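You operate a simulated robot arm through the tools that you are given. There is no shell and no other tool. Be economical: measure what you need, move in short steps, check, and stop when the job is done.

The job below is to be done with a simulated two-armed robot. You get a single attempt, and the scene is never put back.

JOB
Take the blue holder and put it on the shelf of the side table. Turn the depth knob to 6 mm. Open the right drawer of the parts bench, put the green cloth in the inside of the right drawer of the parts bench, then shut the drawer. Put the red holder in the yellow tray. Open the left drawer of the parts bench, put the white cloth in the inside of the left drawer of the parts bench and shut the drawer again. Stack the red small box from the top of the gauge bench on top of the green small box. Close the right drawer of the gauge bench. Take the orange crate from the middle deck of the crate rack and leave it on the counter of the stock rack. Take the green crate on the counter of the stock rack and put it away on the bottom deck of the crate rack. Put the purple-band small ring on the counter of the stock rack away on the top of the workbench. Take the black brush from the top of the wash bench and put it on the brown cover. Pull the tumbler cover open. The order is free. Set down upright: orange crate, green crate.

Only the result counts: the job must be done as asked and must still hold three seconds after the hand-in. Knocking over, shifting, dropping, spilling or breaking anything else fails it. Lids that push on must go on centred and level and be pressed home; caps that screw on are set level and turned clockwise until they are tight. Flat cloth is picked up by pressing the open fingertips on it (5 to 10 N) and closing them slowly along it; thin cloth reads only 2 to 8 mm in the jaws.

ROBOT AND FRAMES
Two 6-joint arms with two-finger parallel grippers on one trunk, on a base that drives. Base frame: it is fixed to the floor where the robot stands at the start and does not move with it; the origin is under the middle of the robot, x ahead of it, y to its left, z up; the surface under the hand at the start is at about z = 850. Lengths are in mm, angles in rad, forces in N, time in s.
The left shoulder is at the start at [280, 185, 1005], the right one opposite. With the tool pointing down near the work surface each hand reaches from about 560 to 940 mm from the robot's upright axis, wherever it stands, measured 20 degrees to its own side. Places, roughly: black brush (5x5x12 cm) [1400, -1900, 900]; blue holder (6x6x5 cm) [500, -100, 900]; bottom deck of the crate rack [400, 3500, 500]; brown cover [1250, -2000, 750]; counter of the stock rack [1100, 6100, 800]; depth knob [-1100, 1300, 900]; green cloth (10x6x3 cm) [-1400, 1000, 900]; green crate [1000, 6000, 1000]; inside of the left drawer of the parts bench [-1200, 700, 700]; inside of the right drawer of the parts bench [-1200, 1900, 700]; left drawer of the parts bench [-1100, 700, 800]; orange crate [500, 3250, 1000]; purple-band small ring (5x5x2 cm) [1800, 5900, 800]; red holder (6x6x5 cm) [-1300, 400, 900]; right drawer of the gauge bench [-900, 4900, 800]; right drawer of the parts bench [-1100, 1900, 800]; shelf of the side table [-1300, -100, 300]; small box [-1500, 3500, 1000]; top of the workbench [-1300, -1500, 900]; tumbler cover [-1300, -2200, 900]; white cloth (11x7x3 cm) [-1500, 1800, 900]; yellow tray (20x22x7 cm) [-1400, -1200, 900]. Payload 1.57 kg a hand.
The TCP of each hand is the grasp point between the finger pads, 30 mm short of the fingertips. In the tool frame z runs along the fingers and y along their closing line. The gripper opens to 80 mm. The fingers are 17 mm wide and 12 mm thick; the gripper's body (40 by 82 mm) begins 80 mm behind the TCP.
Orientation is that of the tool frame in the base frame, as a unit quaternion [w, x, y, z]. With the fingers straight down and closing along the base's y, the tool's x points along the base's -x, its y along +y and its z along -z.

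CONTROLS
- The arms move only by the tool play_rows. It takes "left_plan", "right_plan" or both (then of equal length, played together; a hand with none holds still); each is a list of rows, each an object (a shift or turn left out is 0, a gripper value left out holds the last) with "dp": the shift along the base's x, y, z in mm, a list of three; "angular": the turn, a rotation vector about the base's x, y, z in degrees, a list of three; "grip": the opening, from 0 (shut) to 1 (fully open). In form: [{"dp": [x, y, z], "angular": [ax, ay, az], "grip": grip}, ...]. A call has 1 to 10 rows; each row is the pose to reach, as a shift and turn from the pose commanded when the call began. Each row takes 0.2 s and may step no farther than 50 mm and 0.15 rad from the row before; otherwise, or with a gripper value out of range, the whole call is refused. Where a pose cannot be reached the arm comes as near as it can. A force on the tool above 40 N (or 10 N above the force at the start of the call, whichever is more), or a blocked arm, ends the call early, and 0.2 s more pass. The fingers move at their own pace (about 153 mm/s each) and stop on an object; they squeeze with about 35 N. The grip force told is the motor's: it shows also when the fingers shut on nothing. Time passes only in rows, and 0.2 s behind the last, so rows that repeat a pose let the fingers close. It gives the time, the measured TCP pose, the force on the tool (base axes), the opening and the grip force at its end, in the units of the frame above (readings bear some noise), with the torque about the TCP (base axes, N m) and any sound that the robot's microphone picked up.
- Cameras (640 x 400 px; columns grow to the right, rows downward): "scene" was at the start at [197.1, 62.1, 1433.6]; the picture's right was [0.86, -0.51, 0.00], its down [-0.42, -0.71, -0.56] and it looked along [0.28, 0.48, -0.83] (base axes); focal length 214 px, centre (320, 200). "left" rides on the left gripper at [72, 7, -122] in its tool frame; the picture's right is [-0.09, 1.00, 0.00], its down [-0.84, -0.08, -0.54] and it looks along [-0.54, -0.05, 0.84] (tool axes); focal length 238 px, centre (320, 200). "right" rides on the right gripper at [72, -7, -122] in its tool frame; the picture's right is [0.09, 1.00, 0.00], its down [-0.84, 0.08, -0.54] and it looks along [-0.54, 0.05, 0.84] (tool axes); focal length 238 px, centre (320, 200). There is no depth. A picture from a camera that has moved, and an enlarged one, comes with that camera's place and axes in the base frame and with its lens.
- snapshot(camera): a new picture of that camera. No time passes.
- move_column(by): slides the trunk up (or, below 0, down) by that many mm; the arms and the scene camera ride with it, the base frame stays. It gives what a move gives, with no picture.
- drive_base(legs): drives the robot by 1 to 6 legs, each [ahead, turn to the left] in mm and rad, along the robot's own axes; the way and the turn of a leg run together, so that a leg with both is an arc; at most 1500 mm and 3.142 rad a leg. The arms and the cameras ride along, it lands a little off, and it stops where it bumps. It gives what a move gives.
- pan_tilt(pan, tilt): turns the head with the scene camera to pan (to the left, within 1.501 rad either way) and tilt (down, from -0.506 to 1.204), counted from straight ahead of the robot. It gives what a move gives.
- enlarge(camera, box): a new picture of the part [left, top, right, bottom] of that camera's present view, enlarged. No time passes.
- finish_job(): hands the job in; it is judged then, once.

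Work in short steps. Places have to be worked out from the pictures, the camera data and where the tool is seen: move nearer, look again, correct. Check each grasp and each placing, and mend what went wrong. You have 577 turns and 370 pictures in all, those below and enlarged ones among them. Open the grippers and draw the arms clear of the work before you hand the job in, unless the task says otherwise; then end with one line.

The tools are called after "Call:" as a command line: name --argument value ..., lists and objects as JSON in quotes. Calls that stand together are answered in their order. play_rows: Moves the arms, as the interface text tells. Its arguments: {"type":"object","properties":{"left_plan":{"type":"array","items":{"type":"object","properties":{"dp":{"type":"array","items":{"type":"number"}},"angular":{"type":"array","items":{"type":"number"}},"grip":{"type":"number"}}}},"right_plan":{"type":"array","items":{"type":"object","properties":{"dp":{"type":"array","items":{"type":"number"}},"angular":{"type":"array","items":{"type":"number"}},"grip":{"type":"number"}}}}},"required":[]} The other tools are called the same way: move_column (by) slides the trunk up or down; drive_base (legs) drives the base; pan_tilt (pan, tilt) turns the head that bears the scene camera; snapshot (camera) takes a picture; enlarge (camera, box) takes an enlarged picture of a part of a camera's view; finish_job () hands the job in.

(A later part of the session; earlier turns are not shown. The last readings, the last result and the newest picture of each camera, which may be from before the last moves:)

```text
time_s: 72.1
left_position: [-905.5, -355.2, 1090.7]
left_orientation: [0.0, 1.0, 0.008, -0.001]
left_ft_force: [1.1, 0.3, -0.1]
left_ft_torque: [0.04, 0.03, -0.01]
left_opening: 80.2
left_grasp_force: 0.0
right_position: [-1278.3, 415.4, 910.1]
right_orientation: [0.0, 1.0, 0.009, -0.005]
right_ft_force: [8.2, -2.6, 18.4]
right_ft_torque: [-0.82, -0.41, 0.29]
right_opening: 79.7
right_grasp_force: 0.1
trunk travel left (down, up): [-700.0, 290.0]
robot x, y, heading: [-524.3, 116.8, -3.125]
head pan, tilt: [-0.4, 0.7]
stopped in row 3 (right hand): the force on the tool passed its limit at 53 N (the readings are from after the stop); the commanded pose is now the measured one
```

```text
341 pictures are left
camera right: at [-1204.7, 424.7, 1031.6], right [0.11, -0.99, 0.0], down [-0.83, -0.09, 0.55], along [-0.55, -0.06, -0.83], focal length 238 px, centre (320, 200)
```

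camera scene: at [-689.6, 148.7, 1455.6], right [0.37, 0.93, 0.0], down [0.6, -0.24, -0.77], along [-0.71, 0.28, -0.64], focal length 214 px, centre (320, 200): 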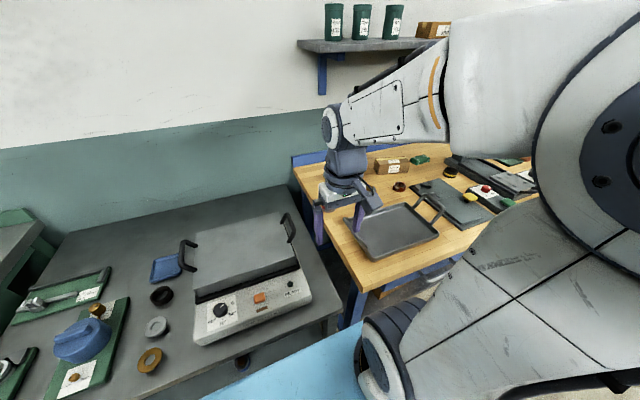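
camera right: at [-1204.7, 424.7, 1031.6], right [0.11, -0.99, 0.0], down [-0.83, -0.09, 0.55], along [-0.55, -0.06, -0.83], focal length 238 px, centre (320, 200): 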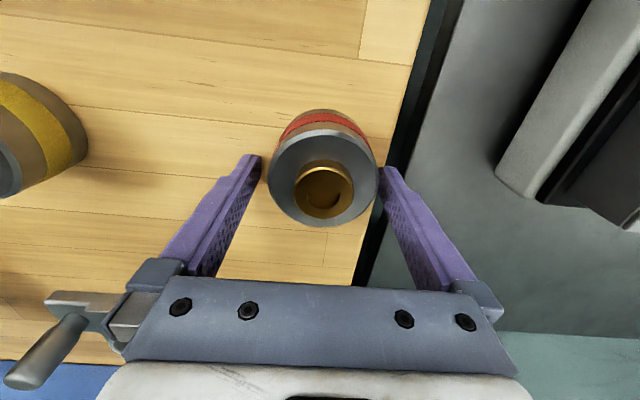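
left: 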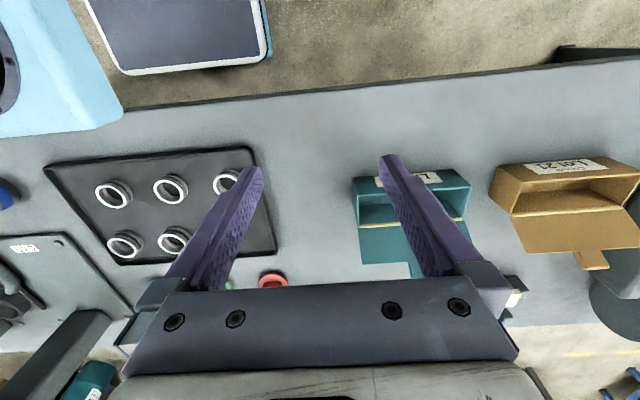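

The fingertips touched the bench: its top is about z=880. With that height the holder is at about [-1265,417]; I raise a bit, correct, and check.

Call:
play_rows --right_plan '[{"dp": [0, 0, 8]}, {"dp": [11, 3, 8]}]'

Call:
enlarge --camera "right" --box '[220, 80, 420, 260]'

```text
time_s: 72.7
left_position: [-906.4, -355.6, 1091.5]
left_orientation: [0.0, 1.0, 0.009, 0.0]
left_ft_force: [-1.1, -0.6, -0.3]
left_ft_torque: [0.04, 0.01, 0.03]
left_opening: 79.7
left_grasp_force: 0.1
right_position: [-1269.0, 419.9, 914.7]
right_orientation: [0.0, 1.0, 0.009, -0.006]
right_ft_force: [-0.1, 0.9, 1.3]
right_ft_torque: [0.03, 0.01, 0.01]
right_opening: 80.4
right_grasp_force: 0.0
trunk travel left (down, up): [-700.0, 290.0]
robot x, y, heading: [-525.8, 116.9, -3.125]
head pan, tilt: [-0.4, 0.7]
```

```text
2.22 times, centred on (320, 170) of right
camera zoom: at [-1195.4, 427.5, 1036.1], right [0.11, -0.99, 0.0], down [-0.83, -0.09, 0.55], along [-0.55, -0.06, -0.83], focal length 530 px, centre (320, 267)
```

zoom: 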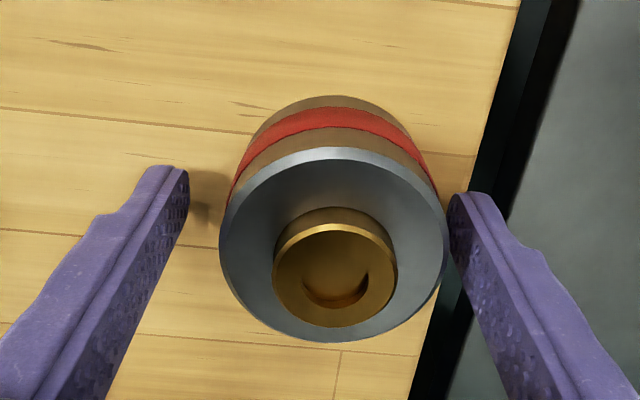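

The holder is off about 5 mm to -y and 6 mm to +x from the finger midline; I correct, lower 4 mm and close.

Call:
play_rows --right_plan '[{"dp": [6, -6, 0]}, {"dp": [6, -6, -2]}, {"dp": [6, -6, -2], "grip": 0.6}, {"dp": [6, -6, -2], "grip": 0.3}, {"dp": [6, -6, -2], "grip": 0.3}]'

Call:
snapshot --camera "right"

```text
time_s: 73.9
left_position: [-906.1, -353.6, 1091.6]
left_orientation: [0.0, 1.0, 0.009, 0.0]
left_ft_force: [-0.5, -0.1, -0.2]
left_ft_torque: [-0.03, 0.01, 0.01]
left_opening: 80.1
left_grasp_force: 0.0
right_position: [-1262.0, 413.7, 913.3]
right_orientation: [0.0, 1.0, 0.008, -0.005]
right_ft_force: [-0.7, 1.9, 0.8]
right_ft_torque: [-0.1, -0.05, -0.01]
right_opening: 57.3
right_grasp_force: 34.6
trunk travel left (down, up): [-700.0, 290.0]
robot x, y, heading: [-523.1, 115.4, -3.12]
head pan, tilt: [-0.4, 0.7]
```

```text
339 pictures are left
camera right: at [-1189.1, 422.3, 1034.6], right [0.11, -0.99, 0.0], down [-0.83, -0.09, 0.55], along [-0.55, -0.06, -0.83], focal length 238 px, centre (320, 200)
```

right: 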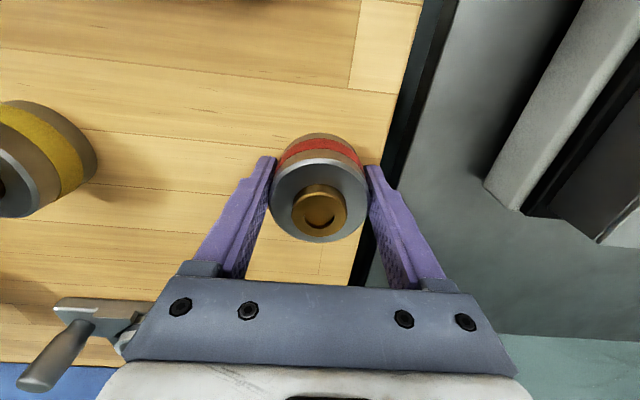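

Gripped. I lift, back off, and drive down to the workbench where the yellow tray is.

Call:
play_rows --right_plan '[{"dp": [0, 0, 40]}, {"dp": [0, 0, 85]}, {"dp": [0, 0, 130]}, {"dp": [20, 0, 175]}, {"dp": [60, -10, 200]}, {"dp": [100, -20, 210]}, {"dp": [145, -30, 215]}]'

Call:
drive_base --legs '[[-220, 0], [0, 1.571], [1400, 0], [0, -1.571]]'

Call:
pan_tilt --pan 0 --tilt 0.6

Call:
snapshot --camera "scene"

```text
time_s: 75.5
left_position: [-906.8, -354.3, 1091.2]
left_orientation: [0.0, 1.0, 0.009, 0.0]
left_ft_force: [-0.6, -0.9, -0.6]
left_ft_torque: [0.01, 0.03, -0.01]
left_opening: 80.0
left_grasp_force: 0.1
right_position: [-1119.3, 382.2, 1126.4]
right_orientation: [0.0, 1.0, 0.009, -0.005]
right_ft_force: [-0.2, -0.4, -6.5]
right_ft_torque: [-0.02, -0.05, 0.01]
right_opening: 57.6
right_grasp_force: 35.1
trunk travel left (down, up): [-700.0, 290.0]
robot x, y, heading: [-519.6, 119.2, -3.123]
head pan, tilt: [-0.4, 0.7]
```

```text
time_s: 91.4
left_position: [-668.0, -1721.2, 1090.5]
left_orientation: [0.001, 1.0, -0.002, 0.0]
left_ft_force: [0.6, -0.4, -0.5]
left_ft_torque: [-0.02, -0.01, -0.01]
left_opening: 79.8
left_grasp_force: 0.1
right_position: [-865.4, -979.8, 1125.5]
right_orientation: [0.0, 1.0, -0.002, -0.006]
right_ft_force: [0.6, 0.3, -7.1]
right_ft_torque: [0.01, -0.04, -0.01]
right_opening: 57.7
right_grasp_force: 35.0
trunk travel left (down, up): [-700.0, 290.0]
robot x, y, heading: [-275.1, -1254.8, 3.134]
head pan, tilt: [-0.4, 0.7]
```

```text
time_s: 92.3
left_position: [-667.4, -1721.0, 1091.6]
left_orientation: [0.0, 1.0, -0.002, 0.0]
left_ft_force: [-0.9, -0.5, 0.3]
left_ft_torque: [0.0, 0.01, 0.0]
left_opening: 79.8
left_grasp_force: 0.1
right_position: [-864.1, -979.4, 1127.0]
right_orientation: [0.0, 1.0, -0.001, -0.006]
right_ft_force: [0.4, 0.2, -7.3]
right_ft_torque: [0.01, -0.02, 0.0]
right_opening: 57.7
right_grasp_force: 35.6
trunk travel left (down, up): [-700.0, 290.0]
robot x, y, heading: [-271.7, -1257.2, 3.139]
head pan, tilt: [0.0, 0.6]
```

```text
338 pictures are left
camera scene: at [-520.8, -1255.0, 1464.1], right [0.0, 1.0, 0.0], down [0.57, 0.0, -0.82], along [-0.82, 0.0, -0.57], focal length 214 px, centre (320, 200)
```

scene: 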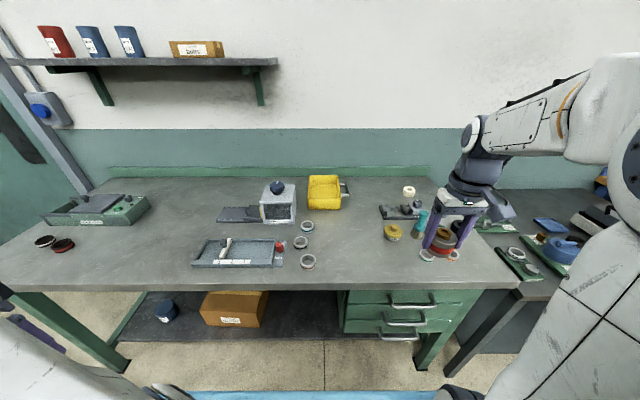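

The tray is at about [-1420,-1234]. I move the base to about (-560,-1500) so the tray lies 17° to the right.

Call:
drive_base --legs '[[0, 1.571], [243, 0], [0, -1.571], [280, 0]]'

Call:
pan_tilt --pan -0.3 --tilt 0.7

Call:
snapshot --camera "scene"

Call:
snapshot --camera "right"

```text
time_s: 103.3
left_position: [-968.9, -1941.2, 1090.5]
left_orientation: [0.0, 1.0, -0.018, 0.0]
left_ft_force: [0.1, -0.4, -0.1]
left_ft_torque: [0.02, 0.02, 0.01]
left_opening: 80.0
left_grasp_force: 0.0
right_position: [-1140.5, -1193.1, 1127.3]
right_orientation: [0.0, 1.0, -0.018, -0.006]
right_ft_force: [0.4, -0.3, -6.6]
right_ft_torque: [-0.02, -0.06, -0.02]
right_opening: 57.4
right_grasp_force: 35.1
trunk travel left (down, up): [-700.0, 290.0]
robot x, y, heading: [-558.6, -1487.3, 3.105]
head pan, tilt: [0.0, 0.6]
```

```text
time_s: 104.1
left_position: [-969.4, -1940.4, 1090.1]
left_orientation: [0.0, 1.0, -0.018, 0.0]
left_ft_force: [-0.1, 0.1, -0.3]
left_ft_torque: [0.0, -0.04, -0.01]
left_opening: 80.0
left_grasp_force: 0.1
right_position: [-1141.0, -1192.6, 1126.7]
right_orientation: [0.0, 1.0, -0.019, -0.006]
right_ft_force: [-0.5, -0.5, -6.8]
right_ft_torque: [-0.03, -0.07, -0.02]
right_opening: 57.3
right_grasp_force: 35.0
trunk travel left (down, up): [-700.0, 290.0]
robot x, y, heading: [-561.6, -1491.8, 3.105]
head pan, tilt: [-0.3, 0.7]
```

```text
337 pictures are left
camera scene: at [-798.2, -1455.0, 1455.5], right [0.33, 0.94, 0.0], down [0.61, -0.21, -0.76], along [-0.72, 0.25, -0.64], focal length 214 px, centre (320, 200)
```

scene: 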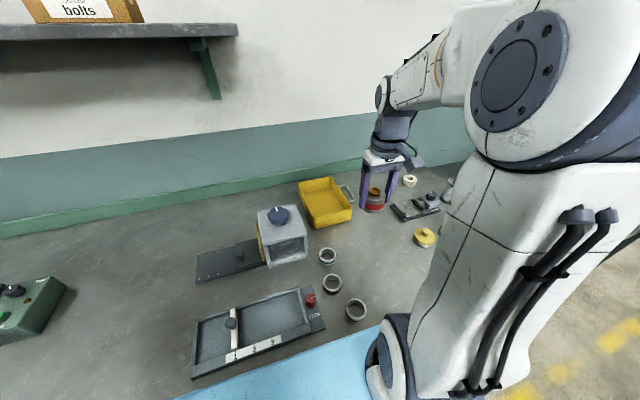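

```text
336 pictures are left
camera right: at [-1067.5, -1188.4, 1248.1], right [0.06, -1.0, 0.0], down [-0.83, -0.05, 0.55], along [-0.55, -0.03, -0.84], focal length 238 px, centre (320, 200)
```

right: 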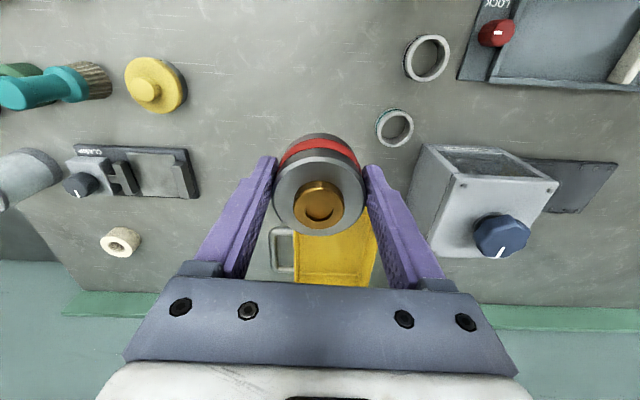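

Tray centre is near [-1420,-1225]. I move the hand toward it at height and look again.

Call:
play_rows --right_plan '[{"dp": [-40, -5, 0]}, {"dp": [-85, -10, 0]}, {"dp": [-130, -15, 0]}, {"dp": [-175, -25, 0]}, {"dp": [-215, -30, 0]}]'

Call:
snapshot --camera "right"

Call:
snapshot --camera "scene"

```text
time_s: 105.3
left_position: [-967.1, -1940.9, 1090.4]
left_orientation: [-0.001, 1.0, -0.018, 0.0]
left_ft_force: [0.5, 0.1, 0.0]
left_ft_torque: [0.0, 0.02, 0.01]
left_opening: 80.0
left_grasp_force: 0.1
right_position: [-1356.7, -1223.9, 1124.5]
right_orientation: [-0.001, 1.0, -0.018, -0.003]
right_ft_force: [0.5, 0.3, -6.5]
right_ft_torque: [0.01, -0.02, -0.03]
right_opening: 57.3
right_grasp_force: 34.5
trunk travel left (down, up): [-700.0, 290.0]
robot x, y, heading: [-555.4, -1486.4, 3.106]
head pan, tilt: [-0.3, 0.7]
```

```text
335 pictures are left
camera right: at [-1283.3, -1220.4, 1246.6], right [0.05, -1.0, 0.0], down [-0.84, -0.05, 0.55], along [-0.55, -0.03, -0.84], focal length 238 px, centre (320, 200)
```

right: 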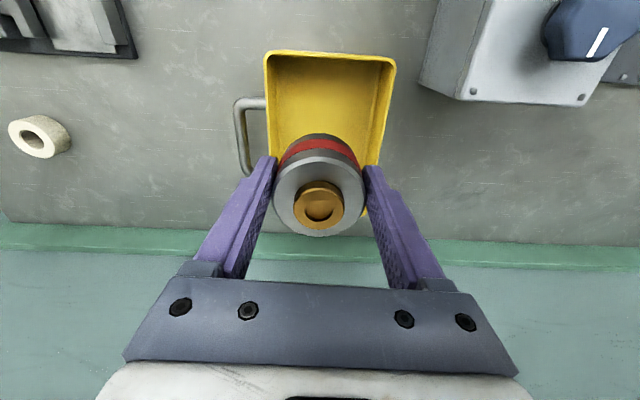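

```text
334 pictures are left
camera scene: at [-798.0, -1454.9, 1455.5], right [0.33, 0.94, 0.0], down [0.61, -0.21, -0.76], along [-0.72, 0.25, -0.64], focal length 214 px, centre (320, 200)
```

scene: 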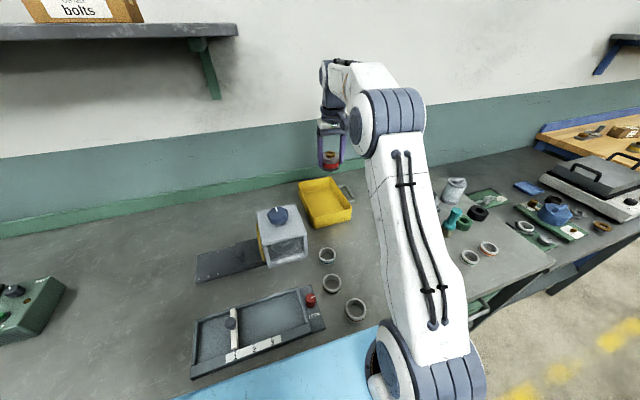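

The tray body spans x≈-1294..-1510, y centre -1234. I go over [-1395,-1234] and lower to TCP 960.

Call:
play_rows --right_plan '[{"dp": [-38, -10, 0]}, {"dp": [-38, -10, -40]}, {"dp": [-38, -10, -80]}, {"dp": [-38, -10, -120]}, {"dp": [-38, -10, -155]}]'

Call:
snapshot --camera "right"

Call:
enlarge --camera "scene" --box '[240, 130, 400, 250]'

```text
time_s: 106.5
left_position: [-969.5, -1940.3, 1091.5]
left_orientation: [-0.001, 1.0, -0.018, -0.001]
left_ft_force: [1.0, 0.0, -1.2]
left_ft_torque: [-0.02, 0.01, -0.01]
left_opening: 79.8
left_grasp_force: 0.0
right_position: [-1395.2, -1234.8, 972.4]
right_orientation: [0.0, 1.0, -0.019, -0.005]
right_ft_force: [0.7, -0.1, -6.4]
right_ft_torque: [0.05, -0.06, 0.02]
right_opening: 57.3
right_grasp_force: 34.9
trunk travel left (down, up): [-700.0, 290.0]
robot x, y, heading: [-556.8, -1485.5, 3.108]
head pan, tilt: [-0.3, 0.7]
```

```text
333 pictures are left
camera right: at [-1321.9, -1229.5, 1093.5], right [0.06, -1.0, 0.0], down [-0.83, -0.05, 0.55], along [-0.55, -0.03, -0.84], focal length 238 px, centre (320, 200)
```

right: 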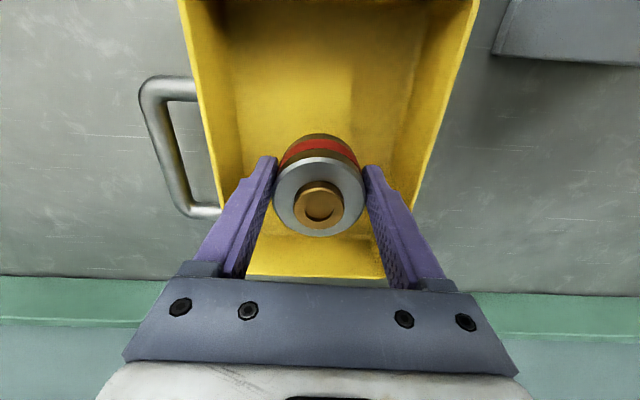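

```text
3.33 times, centred on (320, 190) of scene
camera zoom: at [-798.3, -1454.9, 1455.5], right [0.33, 0.94, 0.0], down [0.61, -0.21, -0.76], along [-0.72, 0.25, -0.64], focal length 715 px, centre (320, 233)
```

zoom: 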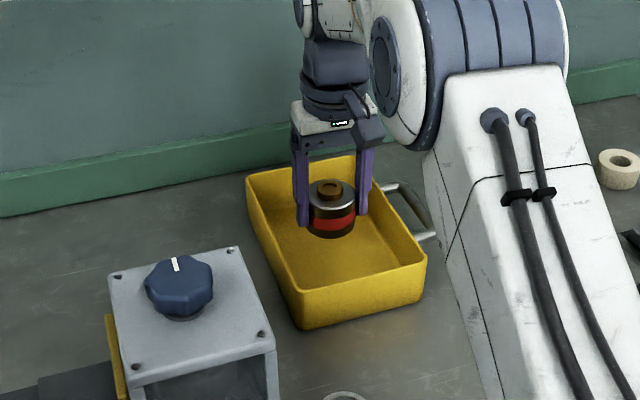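

Centred in the tray. I lower until contact.

Call:
play_rows --right_plan '[{"dp": [-5, 0, -25]}, {"dp": [-5, 0, -45]}, {"dp": [-5, 0, -55]}, {"dp": [-5, 0, -62]}, {"dp": [-5, 0, -68]}, {"dp": [-5, 0, -73]}, {"dp": [-5, 0, -78]}, {"dp": [-5, 0, -82]}, {"dp": [-5, 0, -86]}]'

```text
time_s: 107.4
left_position: [-968.2, -1940.6, 1091.0]
left_orientation: [0.001, 1.0, -0.019, -0.001]
left_ft_force: [0.0, 0.6, -0.3]
left_ft_torque: [-0.02, 0.02, -0.02]
left_opening: 80.1
left_grasp_force: 0.1
right_position: [-1402.7, -1233.3, 927.4]
right_orientation: [-0.001, 1.0, -0.018, -0.014]
right_ft_force: [0.9, -0.1, 13.4]
right_ft_torque: [-0.02, -0.44, 0.04]
right_opening: 57.2
right_grasp_force: 35.3
trunk travel left (down, up): [-700.0, 290.0]
robot x, y, heading: [-557.0, -1489.9, 3.103]
head pan, tilt: [-0.3, 0.7]
stopped in row 4 (right hand): the force on the tool passed its limit at 48 N (the readings are from after the stop); the commanded pose is now the measured one
```

Contact at TCP 927, higher than expected; I look before opening.

Call:
enlarge --camera "scene" --box '[260, 130, 380, 240]'

Call:
snapshot --camera "right"

```text
3.64 times, centred on (320, 185) of scene
camera zoom: at [-796.9, -1455.3, 1455.8], right [0.33, 0.94, 0.0], down [0.61, -0.21, -0.77], along [-0.72, 0.25, -0.64], focal length 780 px, centre (320, 254)
```

zoom: 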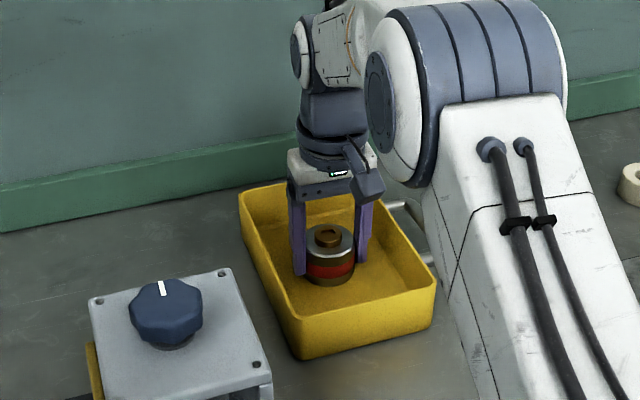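

```text
330 pictures are left
camera right: at [-1327.6, -1229.6, 1046.9], right [0.06, -1.0, 0.0], down [-0.82, -0.05, 0.56], along [-0.56, -0.03, -0.83], focal length 238 px, centre (320, 200)
```

right: 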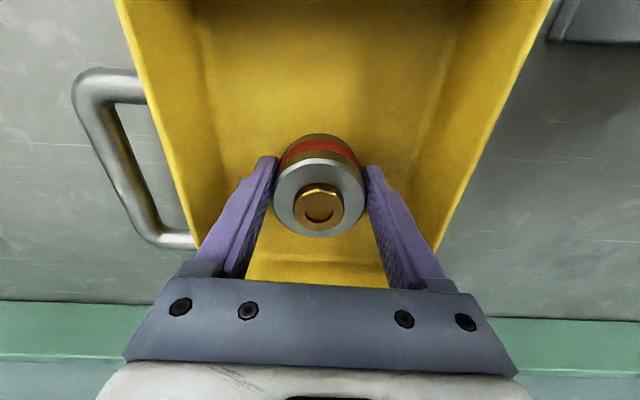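

It sits on the tray floor. I release and lift out.

Call:
play_rows --right_plan '[{"dp": [0, 0, 0], "grip": 1}, {"dp": [0, 0, 0], "grip": 1}, {"dp": [0, 0, 30]}, {"dp": [0, 0, 75]}, {"dp": [0, 0, 120]}, {"dp": [0, 0, 165]}, {"dp": [10, 0, 200], "angular": [0, 0, 0]}]'

Call:
snapshot --camera "right"

```text
time_s: 109.0
left_position: [-968.1, -1939.3, 1090.8]
left_orientation: [0.0, 1.0, -0.019, 0.0]
left_ft_force: [-0.1, -0.3, 0.8]
left_ft_torque: [-0.01, -0.01, -0.01]
left_opening: 79.9
left_grasp_force: 0.0
right_position: [-1391.8, -1233.0, 1127.7]
right_orientation: [-0.001, 1.0, -0.018, -0.011]
right_ft_force: [-0.2, -0.3, 0.4]
right_ft_torque: [0.01, 0.05, 0.01]
right_opening: 80.0
right_grasp_force: 0.0
trunk travel left (down, up): [-700.0, 290.0]
robot x, y, heading: [-556.9, -1492.3, 3.1]
head pan, tilt: [-0.3, 0.7]
```

```text
329 pictures are left
camera right: at [-1316.5, -1228.8, 1247.3], right [0.06, -1.0, 0.0], down [-0.83, -0.05, 0.56], along [-0.56, -0.03, -0.83], focal length 238 px, centre (320, 200)
```

right: 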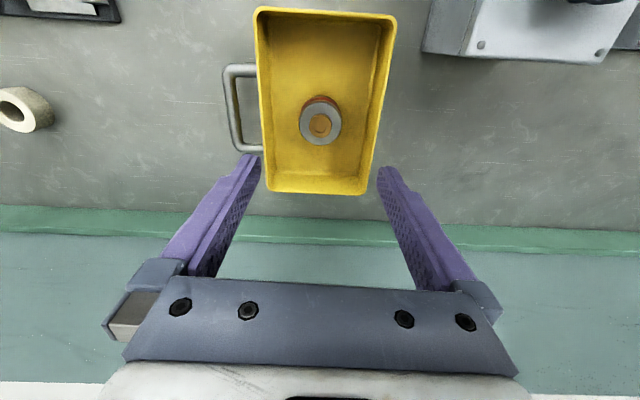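

Red holder is in the tray. The tumbler cover is next at about [-1300,-2200]; I retract the right hand, level it, and look left.

Call:
play_rows --right_plan '[{"dp": [45, 0, 0], "angular": [0, -1.2, 0]}, {"dp": [90, 5, 0], "angular": [0, -1.2, 0]}, {"dp": [135, 10, 0], "angular": [0, -1.2, 0]}, {"dp": [180, 15, 0], "angular": [0, -1.2, 0]}, {"dp": [225, 20, 0], "angular": [0, -1.2, 0]}, {"dp": [265, 20, 0], "angular": [0, -1.2, 0]}]'

Call:
pan_tilt --pan 0.7 --tilt 0.5

Call:
snapshot --camera "scene"

```text
time_s: 110.4
left_position: [-967.9, -1939.8, 1091.7]
left_orientation: [0.0, 1.0, -0.019, -0.001]
left_ft_force: [0.2, 0.3, 0.2]
left_ft_torque: [0.01, 0.0, 0.0]
left_opening: 80.2
left_grasp_force: 0.1
right_position: [-1124.1, -1214.3, 1122.6]
right_orientation: [-0.001, 1.0, -0.018, 0.0]
right_ft_force: [-0.2, 1.5, -0.2]
right_ft_torque: [-0.03, 0.02, 0.0]
right_opening: 80.1
right_grasp_force: 0.0
trunk travel left (down, up): [-700.0, 290.0]
robot x, y, heading: [-556.6, -1493.6, 3.108]
head pan, tilt: [-0.3, 0.7]
```

```text
time_s: 111.7
left_position: [-967.4, -1941.2, 1090.3]
left_orientation: [0.001, 1.0, -0.019, 0.0]
left_ft_force: [0.3, 0.0, -0.1]
left_ft_torque: [0.0, -0.02, -0.01]
left_opening: 79.8
left_grasp_force: 0.0
right_position: [-1125.8, -1214.5, 1121.8]
right_orientation: [0.0, 1.0, -0.018, 0.0]
right_ft_force: [-0.3, -0.5, -0.6]
right_ft_torque: [0.02, 0.01, -0.02]
right_opening: 79.8
right_grasp_force: 0.1
trunk travel left (down, up): [-700.0, 290.0]
robot x, y, heading: [-554.7, -1490.4, 3.108]
head pan, tilt: [0.7, 0.499]
```

```text
328 pictures are left
camera scene: at [-789.3, -1539.0, 1473.2], right [-0.62, 0.79, 0.0], down [0.38, 0.3, -0.88], along [-0.69, -0.54, -0.48], focal length 214 px, centre (320, 200)
```

scene: 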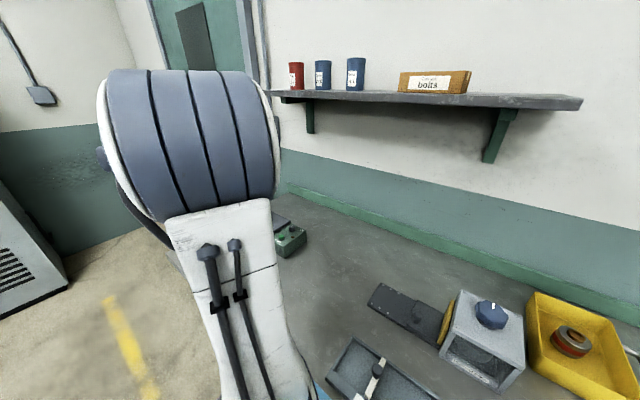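

The left hand hovers near it; I look with its camera.

Call:
snapshot --camera "left"

```text
327 pictures are left
camera left: at [-897.0, -1949.0, 1212.0], right [-0.13, -0.99, 0.0], down [-0.83, 0.11, 0.54], along [-0.54, 0.07, -0.84], focal length 238 px, centre (320, 200)
```

left: 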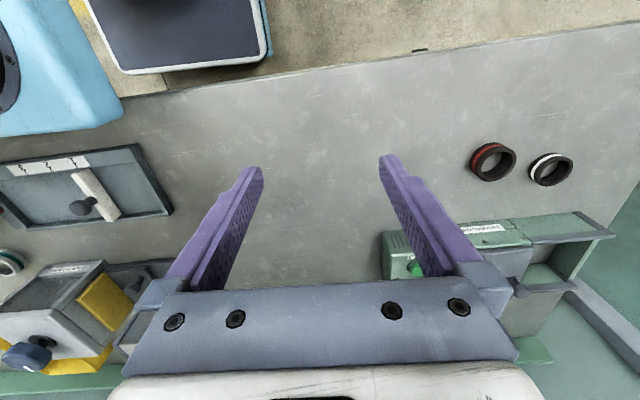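

The green tumbler box is further along. I shift the base to y≈-1930.

Call:
drive_base --legs '[[-200, 0], [0, 1.571], [440, 0], [0, -1.571], [180, 0]]'

Call:
pan_tilt --pan 0.1 --tilt 0.7

Call:
snapshot --camera "scene"

Call:
snapshot --camera "left"

```text
time_s: 124.3
left_position: [-946.5, -2395.2, 1091.0]
left_orientation: [0.0, 1.0, -0.006, 0.0]
left_ft_force: [-0.3, -0.2, 0.4]
left_ft_torque: [0.0, 0.0, 0.01]
left_opening: 80.1
left_grasp_force: 0.0
right_position: [-1120.9, -1672.8, 1122.2]
right_orientation: [-0.001, 1.0, -0.006, 0.0]
right_ft_force: [-1.1, -0.9, -0.3]
right_ft_torque: [-0.02, 0.01, -0.01]
right_opening: 80.2
right_grasp_force: 0.0
trunk travel left (down, up): [-700.0, 290.0]
robot x, y, heading: [-551.9, -1932.8, 3.136]
head pan, tilt: [0.7, 0.499]
```

```text
time_s: 125.3
left_position: [-946.5, -2394.3, 1090.1]
left_orientation: [-0.001, 1.0, -0.006, 0.001]
left_ft_force: [0.8, 0.4, -0.7]
left_ft_torque: [-0.01, 0.02, 0.0]
left_opening: 80.0
left_grasp_force: 0.0
right_position: [-1120.1, -1671.9, 1122.7]
right_orientation: [-0.001, 1.0, -0.006, 0.0]
right_ft_force: [0.1, -0.8, 0.2]
right_ft_torque: [-0.01, 0.0, 0.0]
right_opening: 80.0
right_grasp_force: 0.1
trunk travel left (down, up): [-700.0, 290.0]
robot x, y, heading: [-548.0, -1935.0, 3.139]
head pan, tilt: [0.099, 0.7]
```

```text
326 pictures are left
camera scene: at [-791.8, -1939.8, 1455.6], right [-0.09, 1.0, 0.0], down [0.64, 0.06, -0.77], along [-0.76, -0.07, -0.64], focal length 214 px, centre (320, 200)
```

scene: 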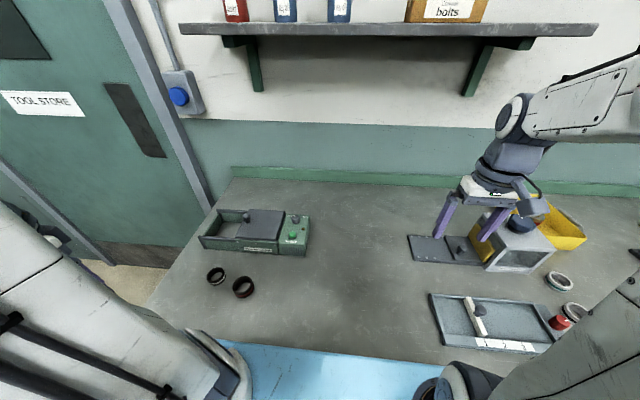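

```text
325 pictures are left
camera left: at [-874.7, -2402.0, 1212.0], right [-0.1, -0.99, 0.0], down [-0.84, 0.09, 0.54], along [-0.54, 0.06, -0.84], focal length 238 px, centre (320, 200)
```

left: 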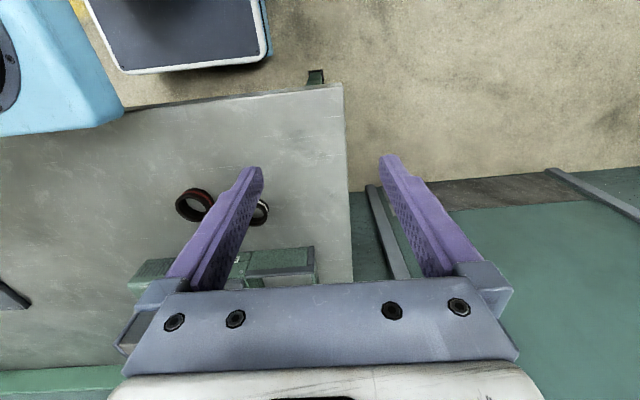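

Call:
enlarge --camera "scene" --box '[180, 190, 330, 310]'

```text
3.33 times, centred on (255, 250) of scene
camera zoom: at [-791.8, -1939.8, 1455.6], right [-0.09, 1.0, 0.0], down [0.64, 0.06, -0.77], along [-0.76, -0.07, -0.64], focal length 715 px, centre (537, 33)
```

zoom: 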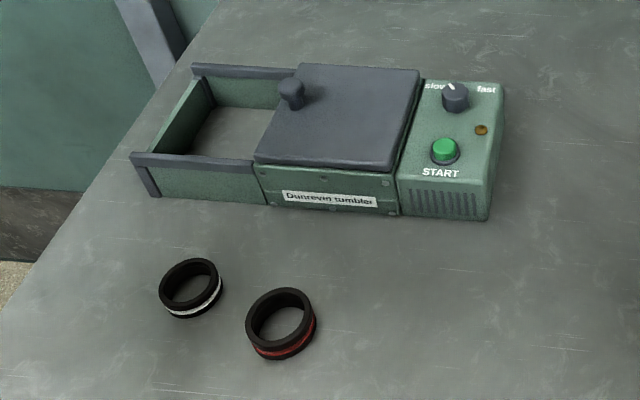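

The tumbler has a sliding cover with a knob on its left edge, and rails leading left; it opens by pulling toward -y. I bring the left hand above the knob at about [-1265,-2158].

Call:
play_rows --left_plan '[{"dp": [-35, 30, 0]}, {"dp": [-70, 60, 0]}, {"dp": [-105, 90, 0]}, {"dp": [-140, 120, 0]}, {"dp": [-175, 150, 0]}, {"dp": [-210, 180, 0]}, {"dp": [-245, 210, 0]}, {"dp": [-280, 236, 0]}]'

Call:
snapshot --camera "left"

Call:
snapshot --camera "scene"

```text
time_s: 127.1
left_position: [-1225.3, -2157.8, 1090.0]
left_orientation: [0.0, 1.0, -0.005, 0.0]
left_ft_force: [0.5, -0.3, 0.4]
left_ft_torque: [0.01, 0.03, 0.0]
left_opening: 80.2
left_grasp_force: 0.1
right_position: [-1121.8, -1673.2, 1122.3]
right_orientation: [-0.001, 1.0, -0.006, 0.001]
right_ft_force: [-0.1, -1.5, 0.0]
right_ft_torque: [0.02, -0.02, 0.03]
right_opening: 80.1
right_grasp_force: 0.1
trunk travel left (down, up): [-700.0, 290.0]
robot x, y, heading: [-548.6, -1933.6, 3.135]
head pan, tilt: [0.099, 0.7]
```

```text
323 pictures are left
camera left: at [-1153.8, -2165.2, 1210.9], right [-0.1, -0.99, 0.0], down [-0.84, 0.09, 0.54], along [-0.54, 0.06, -0.84], focal length 238 px, centre (320, 200)
```

left: 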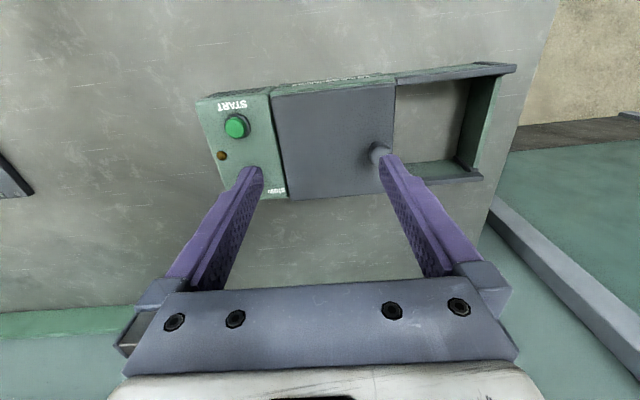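

```text
322 pictures are left
camera scene: at [-791.5, -1939.8, 1455.6], right [-0.09, 1.0, 0.0], down [0.64, 0.06, -0.77], along [-0.76, -0.07, -0.64], focal length 214 px, centre (320, 200)
```

scene: 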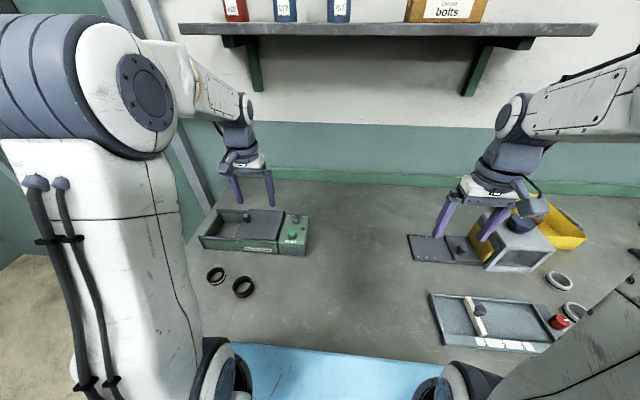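

Triangulating both views puts the knob at about [-1252,-2214,975]. I move over it and down to z≈1040.

Call:
play_rows --left_plan '[{"dp": [-12, -28, 0]}, {"dp": [-26, -56, -10]}, {"dp": [-26, -56, -45]}]'

Call:
snapshot --camera "left"

Call:
enlarge --camera "scene" --box '[180, 140, 330, 270]'

```text
time_s: 127.9
left_position: [-1251.3, -2215.1, 1045.9]
left_orientation: [0.001, 1.0, -0.006, 0.001]
left_ft_force: [0.4, -0.1, -0.8]
left_ft_torque: [0.01, -0.01, -0.02]
left_opening: 80.2
left_grasp_force: 0.1
right_position: [-1120.7, -1672.7, 1121.6]
right_orientation: [-0.001, 1.0, -0.007, 0.0]
right_ft_force: [-0.1, 0.8, 0.3]
right_ft_torque: [0.0, 0.01, 0.03]
right_opening: 80.0
right_grasp_force: 0.1
trunk travel left (down, up): [-700.0, 290.0]
robot x, y, heading: [-545.9, -1933.5, 3.135]
head pan, tilt: [0.099, 0.7]
```

```text
321 pictures are left
camera left: at [-1179.2, -2222.6, 1167.1], right [-0.1, -0.99, 0.0], down [-0.84, 0.09, 0.54], along [-0.54, 0.06, -0.84], focal length 238 px, centre (320, 200)
```

left: 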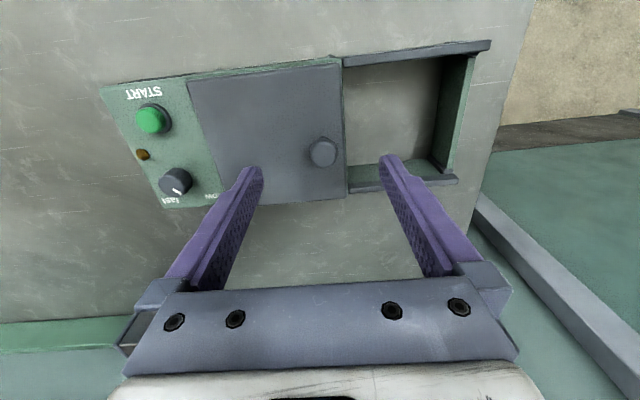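

```text
3.08 times, centred on (255, 205) of scene
camera zoom: at [-791.7, -1939.8, 1455.6], right [-0.09, 1.0, 0.0], down [0.64, 0.06, -0.76], along [-0.76, -0.07, -0.64], focal length 660 px, centre (520, 185)
```

zoom: 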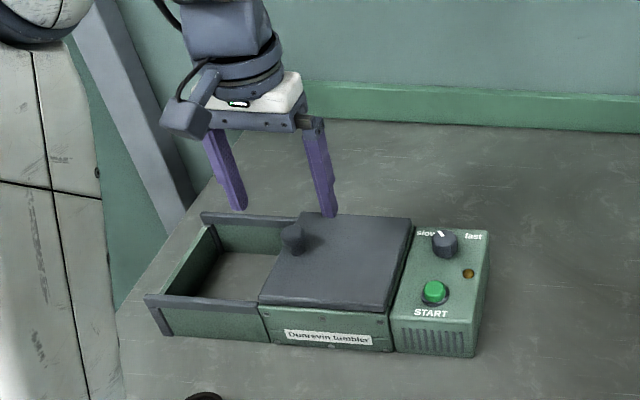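

The hand is centred over the knob. I half-close and descend carefully until the tips touch or nearly touch the cover.

Call:
play_rows --left_plan '[{"dp": [0, 0, -12], "grip": 0.65}, {"dp": [0, 0, -24]}, {"dp": [0, 0, -30]}, {"dp": [0, 0, -36]}]'

Call:
enlarge --camera "scene" --box '[200, 160, 320, 260]'

Call:
snapshot --camera "left"

```text
time_s: 128.9
left_position: [-1250.5, -2215.6, 1010.1]
left_orientation: [0.0, 1.0, -0.006, 0.0]
left_ft_force: [0.1, 0.4, -0.3]
left_ft_torque: [0.04, -0.02, 0.0]
left_opening: 51.9
left_grasp_force: 0.0
right_position: [-1121.2, -1674.3, 1122.4]
right_orientation: [-0.001, 1.0, -0.005, 0.0]
right_ft_force: [0.0, -0.1, -0.1]
right_ft_torque: [0.01, 0.03, 0.0]
right_opening: 80.0
right_grasp_force: 0.1
trunk travel left (down, up): [-700.0, 290.0]
robot x, y, heading: [-547.2, -1937.3, 3.135]
head pan, tilt: [0.099, 0.7]
```

```text
4.00 times, centred on (260, 210) of scene
camera zoom: at [-791.8, -1939.7, 1455.5], right [-0.09, 1.0, 0.0], down [0.64, 0.06, -0.76], along [-0.76, -0.07, -0.64], focal length 858 px, centre (560, 160)
```

zoom: 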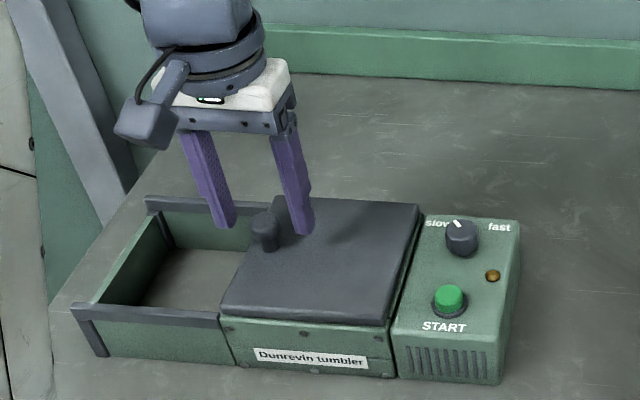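

```text
318 pictures are left
camera left: at [-1179.9, -2221.9, 1131.4], right [-0.1, -0.99, 0.0], down [-0.84, 0.09, 0.54], along [-0.54, 0.06, -0.84], focal length 238 px, centre (320, 200)
```

left: 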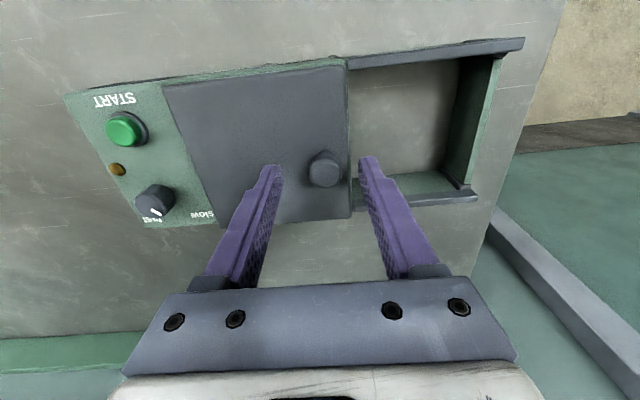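

Alignment is good. I step down slowly, looking for contact with the cover.

Call:
play_rows --left_plan '[{"dp": [-3, -2, -4]}, {"dp": [-3, -2, -8]}, {"dp": [-3, -2, -12]}, {"dp": [-3, -2, -15]}]'

Call:
enlarge --camera "scene" --box '[200, 160, 320, 260]'

```text
time_s: 129.9
left_position: [-1253.3, -2216.7, 995.2]
left_orientation: [-0.001, 1.0, -0.006, 0.0]
left_ft_force: [0.7, -0.5, -0.5]
left_ft_torque: [-0.02, 0.01, 0.0]
left_opening: 52.0
left_grasp_force: 0.0
right_position: [-1121.1, -1673.6, 1123.3]
right_orientation: [0.0, 1.0, -0.007, -0.001]
right_ft_force: [0.2, 0.1, 0.6]
right_ft_torque: [0.04, 0.02, 0.03]
right_opening: 79.9
right_grasp_force: 0.1
trunk travel left (down, up): [-700.0, 290.0]
robot x, y, heading: [-548.3, -1935.0, 3.135]
head pan, tilt: [0.099, 0.7]
```

```text
4.00 times, centred on (260, 210) of scene
camera zoom: at [-791.8, -1939.7, 1455.5], right [-0.09, 1.0, 0.0], down [0.64, 0.06, -0.76], along [-0.76, -0.07, -0.64], focal length 858 px, centre (560, 160)
```

zoom: 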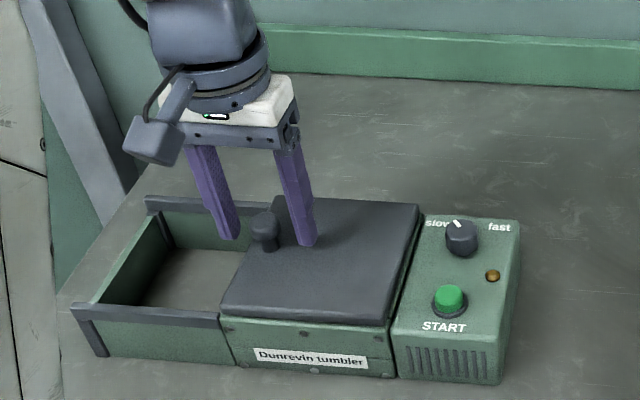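

The tips are beside the knob just above the cover; I close on it.

Call:
play_rows --left_plan '[{"dp": [0, 0, -2], "grip": 0.4}, {"dp": [0, 0, -2], "grip": 0.15}, {"dp": [0, 0, -2], "grip": 0.15}]'

Call:
snapshot --camera "left"

```text
time_s: 130.7
left_position: [-1255.9, -2217.3, 992.7]
left_orientation: [0.001, 1.0, -0.004, -0.001]
left_ft_force: [-0.7, -12.2, 1.2]
left_ft_torque: [-0.24, 0.17, -0.03]
left_opening: 23.7
left_grasp_force: 35.7
right_position: [-1122.4, -1673.4, 1121.6]
right_orientation: [-0.001, 1.0, -0.005, -0.001]
right_ft_force: [0.3, 0.1, 0.2]
right_ft_torque: [-0.03, -0.01, 0.0]
right_opening: 79.9
right_grasp_force: 0.0
trunk travel left (down, up): [-700.0, 290.0]
robot x, y, heading: [-547.8, -1934.5, 3.136]
head pan, tilt: [0.099, 0.7]
```

```text
316 pictures are left
camera left: at [-1182.8, -2225.1, 1113.8], right [-0.1, -0.99, 0.0], down [-0.84, 0.09, 0.54], along [-0.54, 0.05, -0.84], focal length 238 px, centre (320, 200)
```

left: 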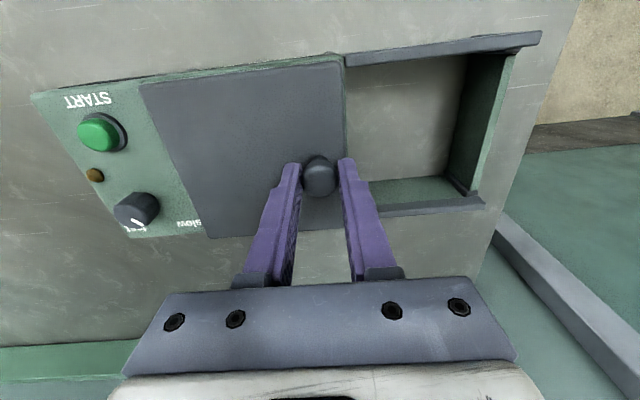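

Gripped at 24 mm. The rails run along y, so I pull toward -y in short rows.

Call:
play_rows --left_plan '[{"dp": [0, -15, 0]}, {"dp": [0, -30, 0]}, {"dp": [0, -45, 0]}, {"dp": [0, -60, 0]}]'

Call:
enlarge --camera "scene" --box '[180, 160, 330, 260]'

```text
time_s: 131.7
left_position: [-1255.2, -2277.9, 992.4]
left_orientation: [0.001, 1.0, -0.006, 0.001]
left_ft_force: [-1.5, 0.6, -8.2]
left_ft_torque: [0.08, 0.38, -0.11]
left_opening: 23.6
left_grasp_force: 35.5
right_position: [-1121.5, -1672.4, 1122.7]
right_orientation: [-0.001, 1.0, -0.006, 0.0]
right_ft_force: [-0.4, -0.3, -0.5]
right_ft_torque: [0.04, 0.0, 0.0]
right_opening: 79.7
right_grasp_force: 0.1
trunk travel left (down, up): [-700.0, 290.0]
robot x, y, heading: [-549.8, -1936.5, 3.134]
head pan, tilt: [0.099, 0.7]
```

```text
4.00 times, centred on (255, 210) of scene
camera zoom: at [-792.2, -1939.8, 1455.3], right [-0.09, 1.0, 0.0], down [0.64, 0.06, -0.76], along [-0.76, -0.07, -0.64], focal length 858 px, centre (580, 160)
```

zoom: 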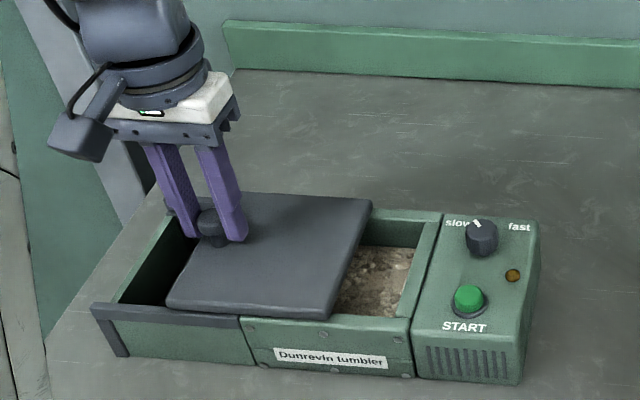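

It slides well. I continue pulling until the stop.

Call:
play_rows --left_plan '[{"dp": [0, -15, 0]}, {"dp": [0, -30, 0]}, {"dp": [0, -42, 0]}, {"dp": [0, -52, 0]}, {"dp": [0, -60, 0]}, {"dp": [0, -68, 0]}, {"dp": [0, -75, 0]}]'

Call:
enlarge --camera "scene" --box '[180, 160, 330, 260]'

```text
time_s: 133.2
left_position: [-1254.1, -2337.1, 992.6]
left_orientation: [-0.007, 1.0, -0.009, 0.004]
left_ft_force: [4.5, 7.1, 10.4]
left_ft_torque: [0.13, -0.34, 0.04]
left_opening: 23.8
left_grasp_force: 35.5
right_position: [-1119.4, -1670.9, 1122.4]
right_orientation: [0.0, 1.0, -0.007, 0.0]
right_ft_force: [-0.2, -0.1, 0.2]
right_ft_torque: [-0.04, 0.0, 0.0]
right_opening: 80.1
right_grasp_force: 0.0
trunk travel left (down, up): [-700.0, 290.0]
robot x, y, heading: [-548.4, -1935.4, 3.133]
head pan, tilt: [0.099, 0.7]
stopped in row 7 (left hand): the force on the tool passed its limit at 46 N (the readings are from after the stop); the commanded pose is now the measured one
```

```text
4.00 times, centred on (255, 210) of scene
camera zoom: at [-791.1, -1938.2, 1455.9], right [-0.09, 1.0, 0.0], down [0.64, 0.06, -0.77], along [-0.76, -0.07, -0.64], focal length 858 px, centre (580, 160)
```

zoom: 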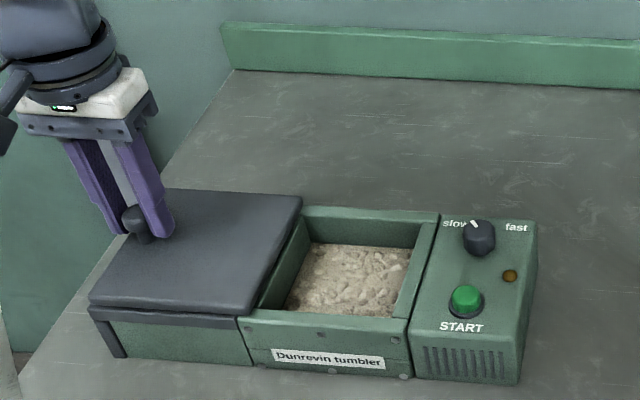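

The cover hit its end stop, fully open. I release and rise.

Call:
play_rows --left_plan '[{"dp": [0, 0, 0], "grip": 0.6}, {"dp": [0, 0, 0], "grip": 0.6}, {"dp": [0, 0, 25]}, {"dp": [0, 0, 65]}, {"dp": [0, 0, 105]}, {"dp": [20, 30, 130], "grip": 1}, {"dp": [60, 45, 130]}, {"dp": [100, 50, 130]}]'

Call:
enlarge --camera "scene" --box '[180, 160, 330, 300]'

```text
time_s: 135.0
left_position: [-1155.6, -2288.0, 1123.1]
left_orientation: [-0.007, 1.0, -0.009, 0.004]
left_ft_force: [-0.1, -0.2, -0.2]
left_ft_torque: [-0.01, -0.03, -0.01]
left_opening: 79.9
left_grasp_force: 0.0
right_position: [-1118.8, -1672.0, 1123.0]
right_orientation: [-0.001, 1.0, -0.007, 0.001]
right_ft_force: [0.5, 0.0, 0.0]
right_ft_torque: [-0.02, -0.01, 0.01]
right_opening: 79.8
right_grasp_force: 0.1
trunk travel left (down, up): [-700.0, 290.0]
robot x, y, heading: [-547.0, -1934.8, 3.139]
head pan, tilt: [0.099, 0.7]
```

```text
2.86 times, centred on (255, 230) of scene
camera zoom: at [-792.0, -1939.0, 1455.5], right [-0.09, 1.0, 0.0], down [0.64, 0.06, -0.76], along [-0.76, -0.07, -0.64], focal length 613 px, centre (506, 114)
```

zoom: 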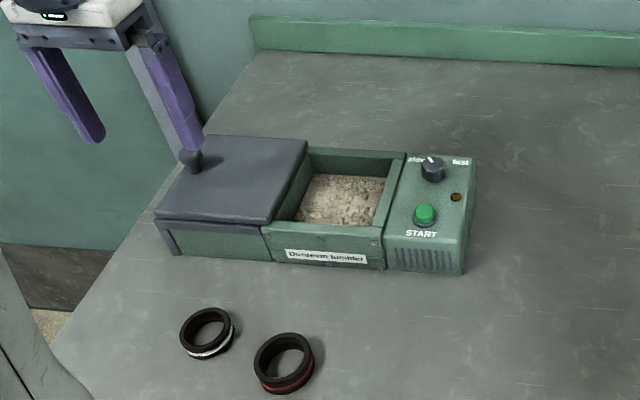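

Tumbler cover done. Now the black brush at the wash bench; I back off, turn to face +x and look.

Call:
drive_base --legs '[[-300, 0], [0, 3.12]]'

Call:
pan_tilt --pan 0 --tilt 0.35

Call:
snapshot --camera "scene"

```text
time_s: 144.3
left_position: [376.2, -1603.5, 1122.3]
left_orientation: [-0.004, 0.026, 1.0, -0.006]
left_ft_force: [1.1, 0.7, -0.3]
left_ft_torque: [0.03, 0.0, 0.0]
left_opening: 80.3
left_grasp_force: 0.1
right_position: [319.0, -2218.4, 1122.2]
right_orientation: [0.0, 0.025, 1.0, -0.001]
right_ft_force: [0.5, 0.6, -0.5]
right_ft_torque: [-0.01, 0.0, -0.01]
right_opening: 79.7
right_grasp_force: 0.0
trunk travel left (down, up): [-700.0, 290.0]
robot x, y, heading: [-246.2, -1932.4, -0.047]
head pan, tilt: [0.099, 0.7]
```

```text
time_s: 145.2
left_position: [376.6, -1603.3, 1121.5]
left_orientation: [-0.004, 0.026, 1.0, -0.007]
left_ft_force: [0.0, 0.0, 0.1]
left_ft_torque: [0.01, 0.02, 0.01]
left_opening: 80.1
left_grasp_force: 0.1
right_position: [319.5, -2218.8, 1123.4]
right_orientation: [0.0, 0.025, 1.0, -0.001]
right_ft_force: [0.4, 0.1, -0.3]
right_ft_torque: [-0.02, 0.02, -0.02]
right_opening: 80.1
right_grasp_force: 0.0
trunk travel left (down, up): [-700.0, 290.0]
robot x, y, heading: [-245.5, -1937.5, -0.044]
head pan, tilt: [0.0, 0.351]
```

```text
312 pictures are left
camera scene: at [10.2, -1946.3, 1486.9], right [-0.04, -1.0, 0.0], down [-0.34, 0.02, -0.94], along [0.94, -0.04, -0.34], focal length 214 px, centre (320, 200)
```

scene: 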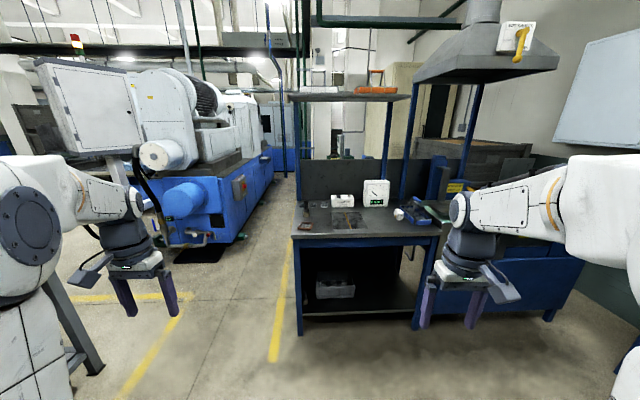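

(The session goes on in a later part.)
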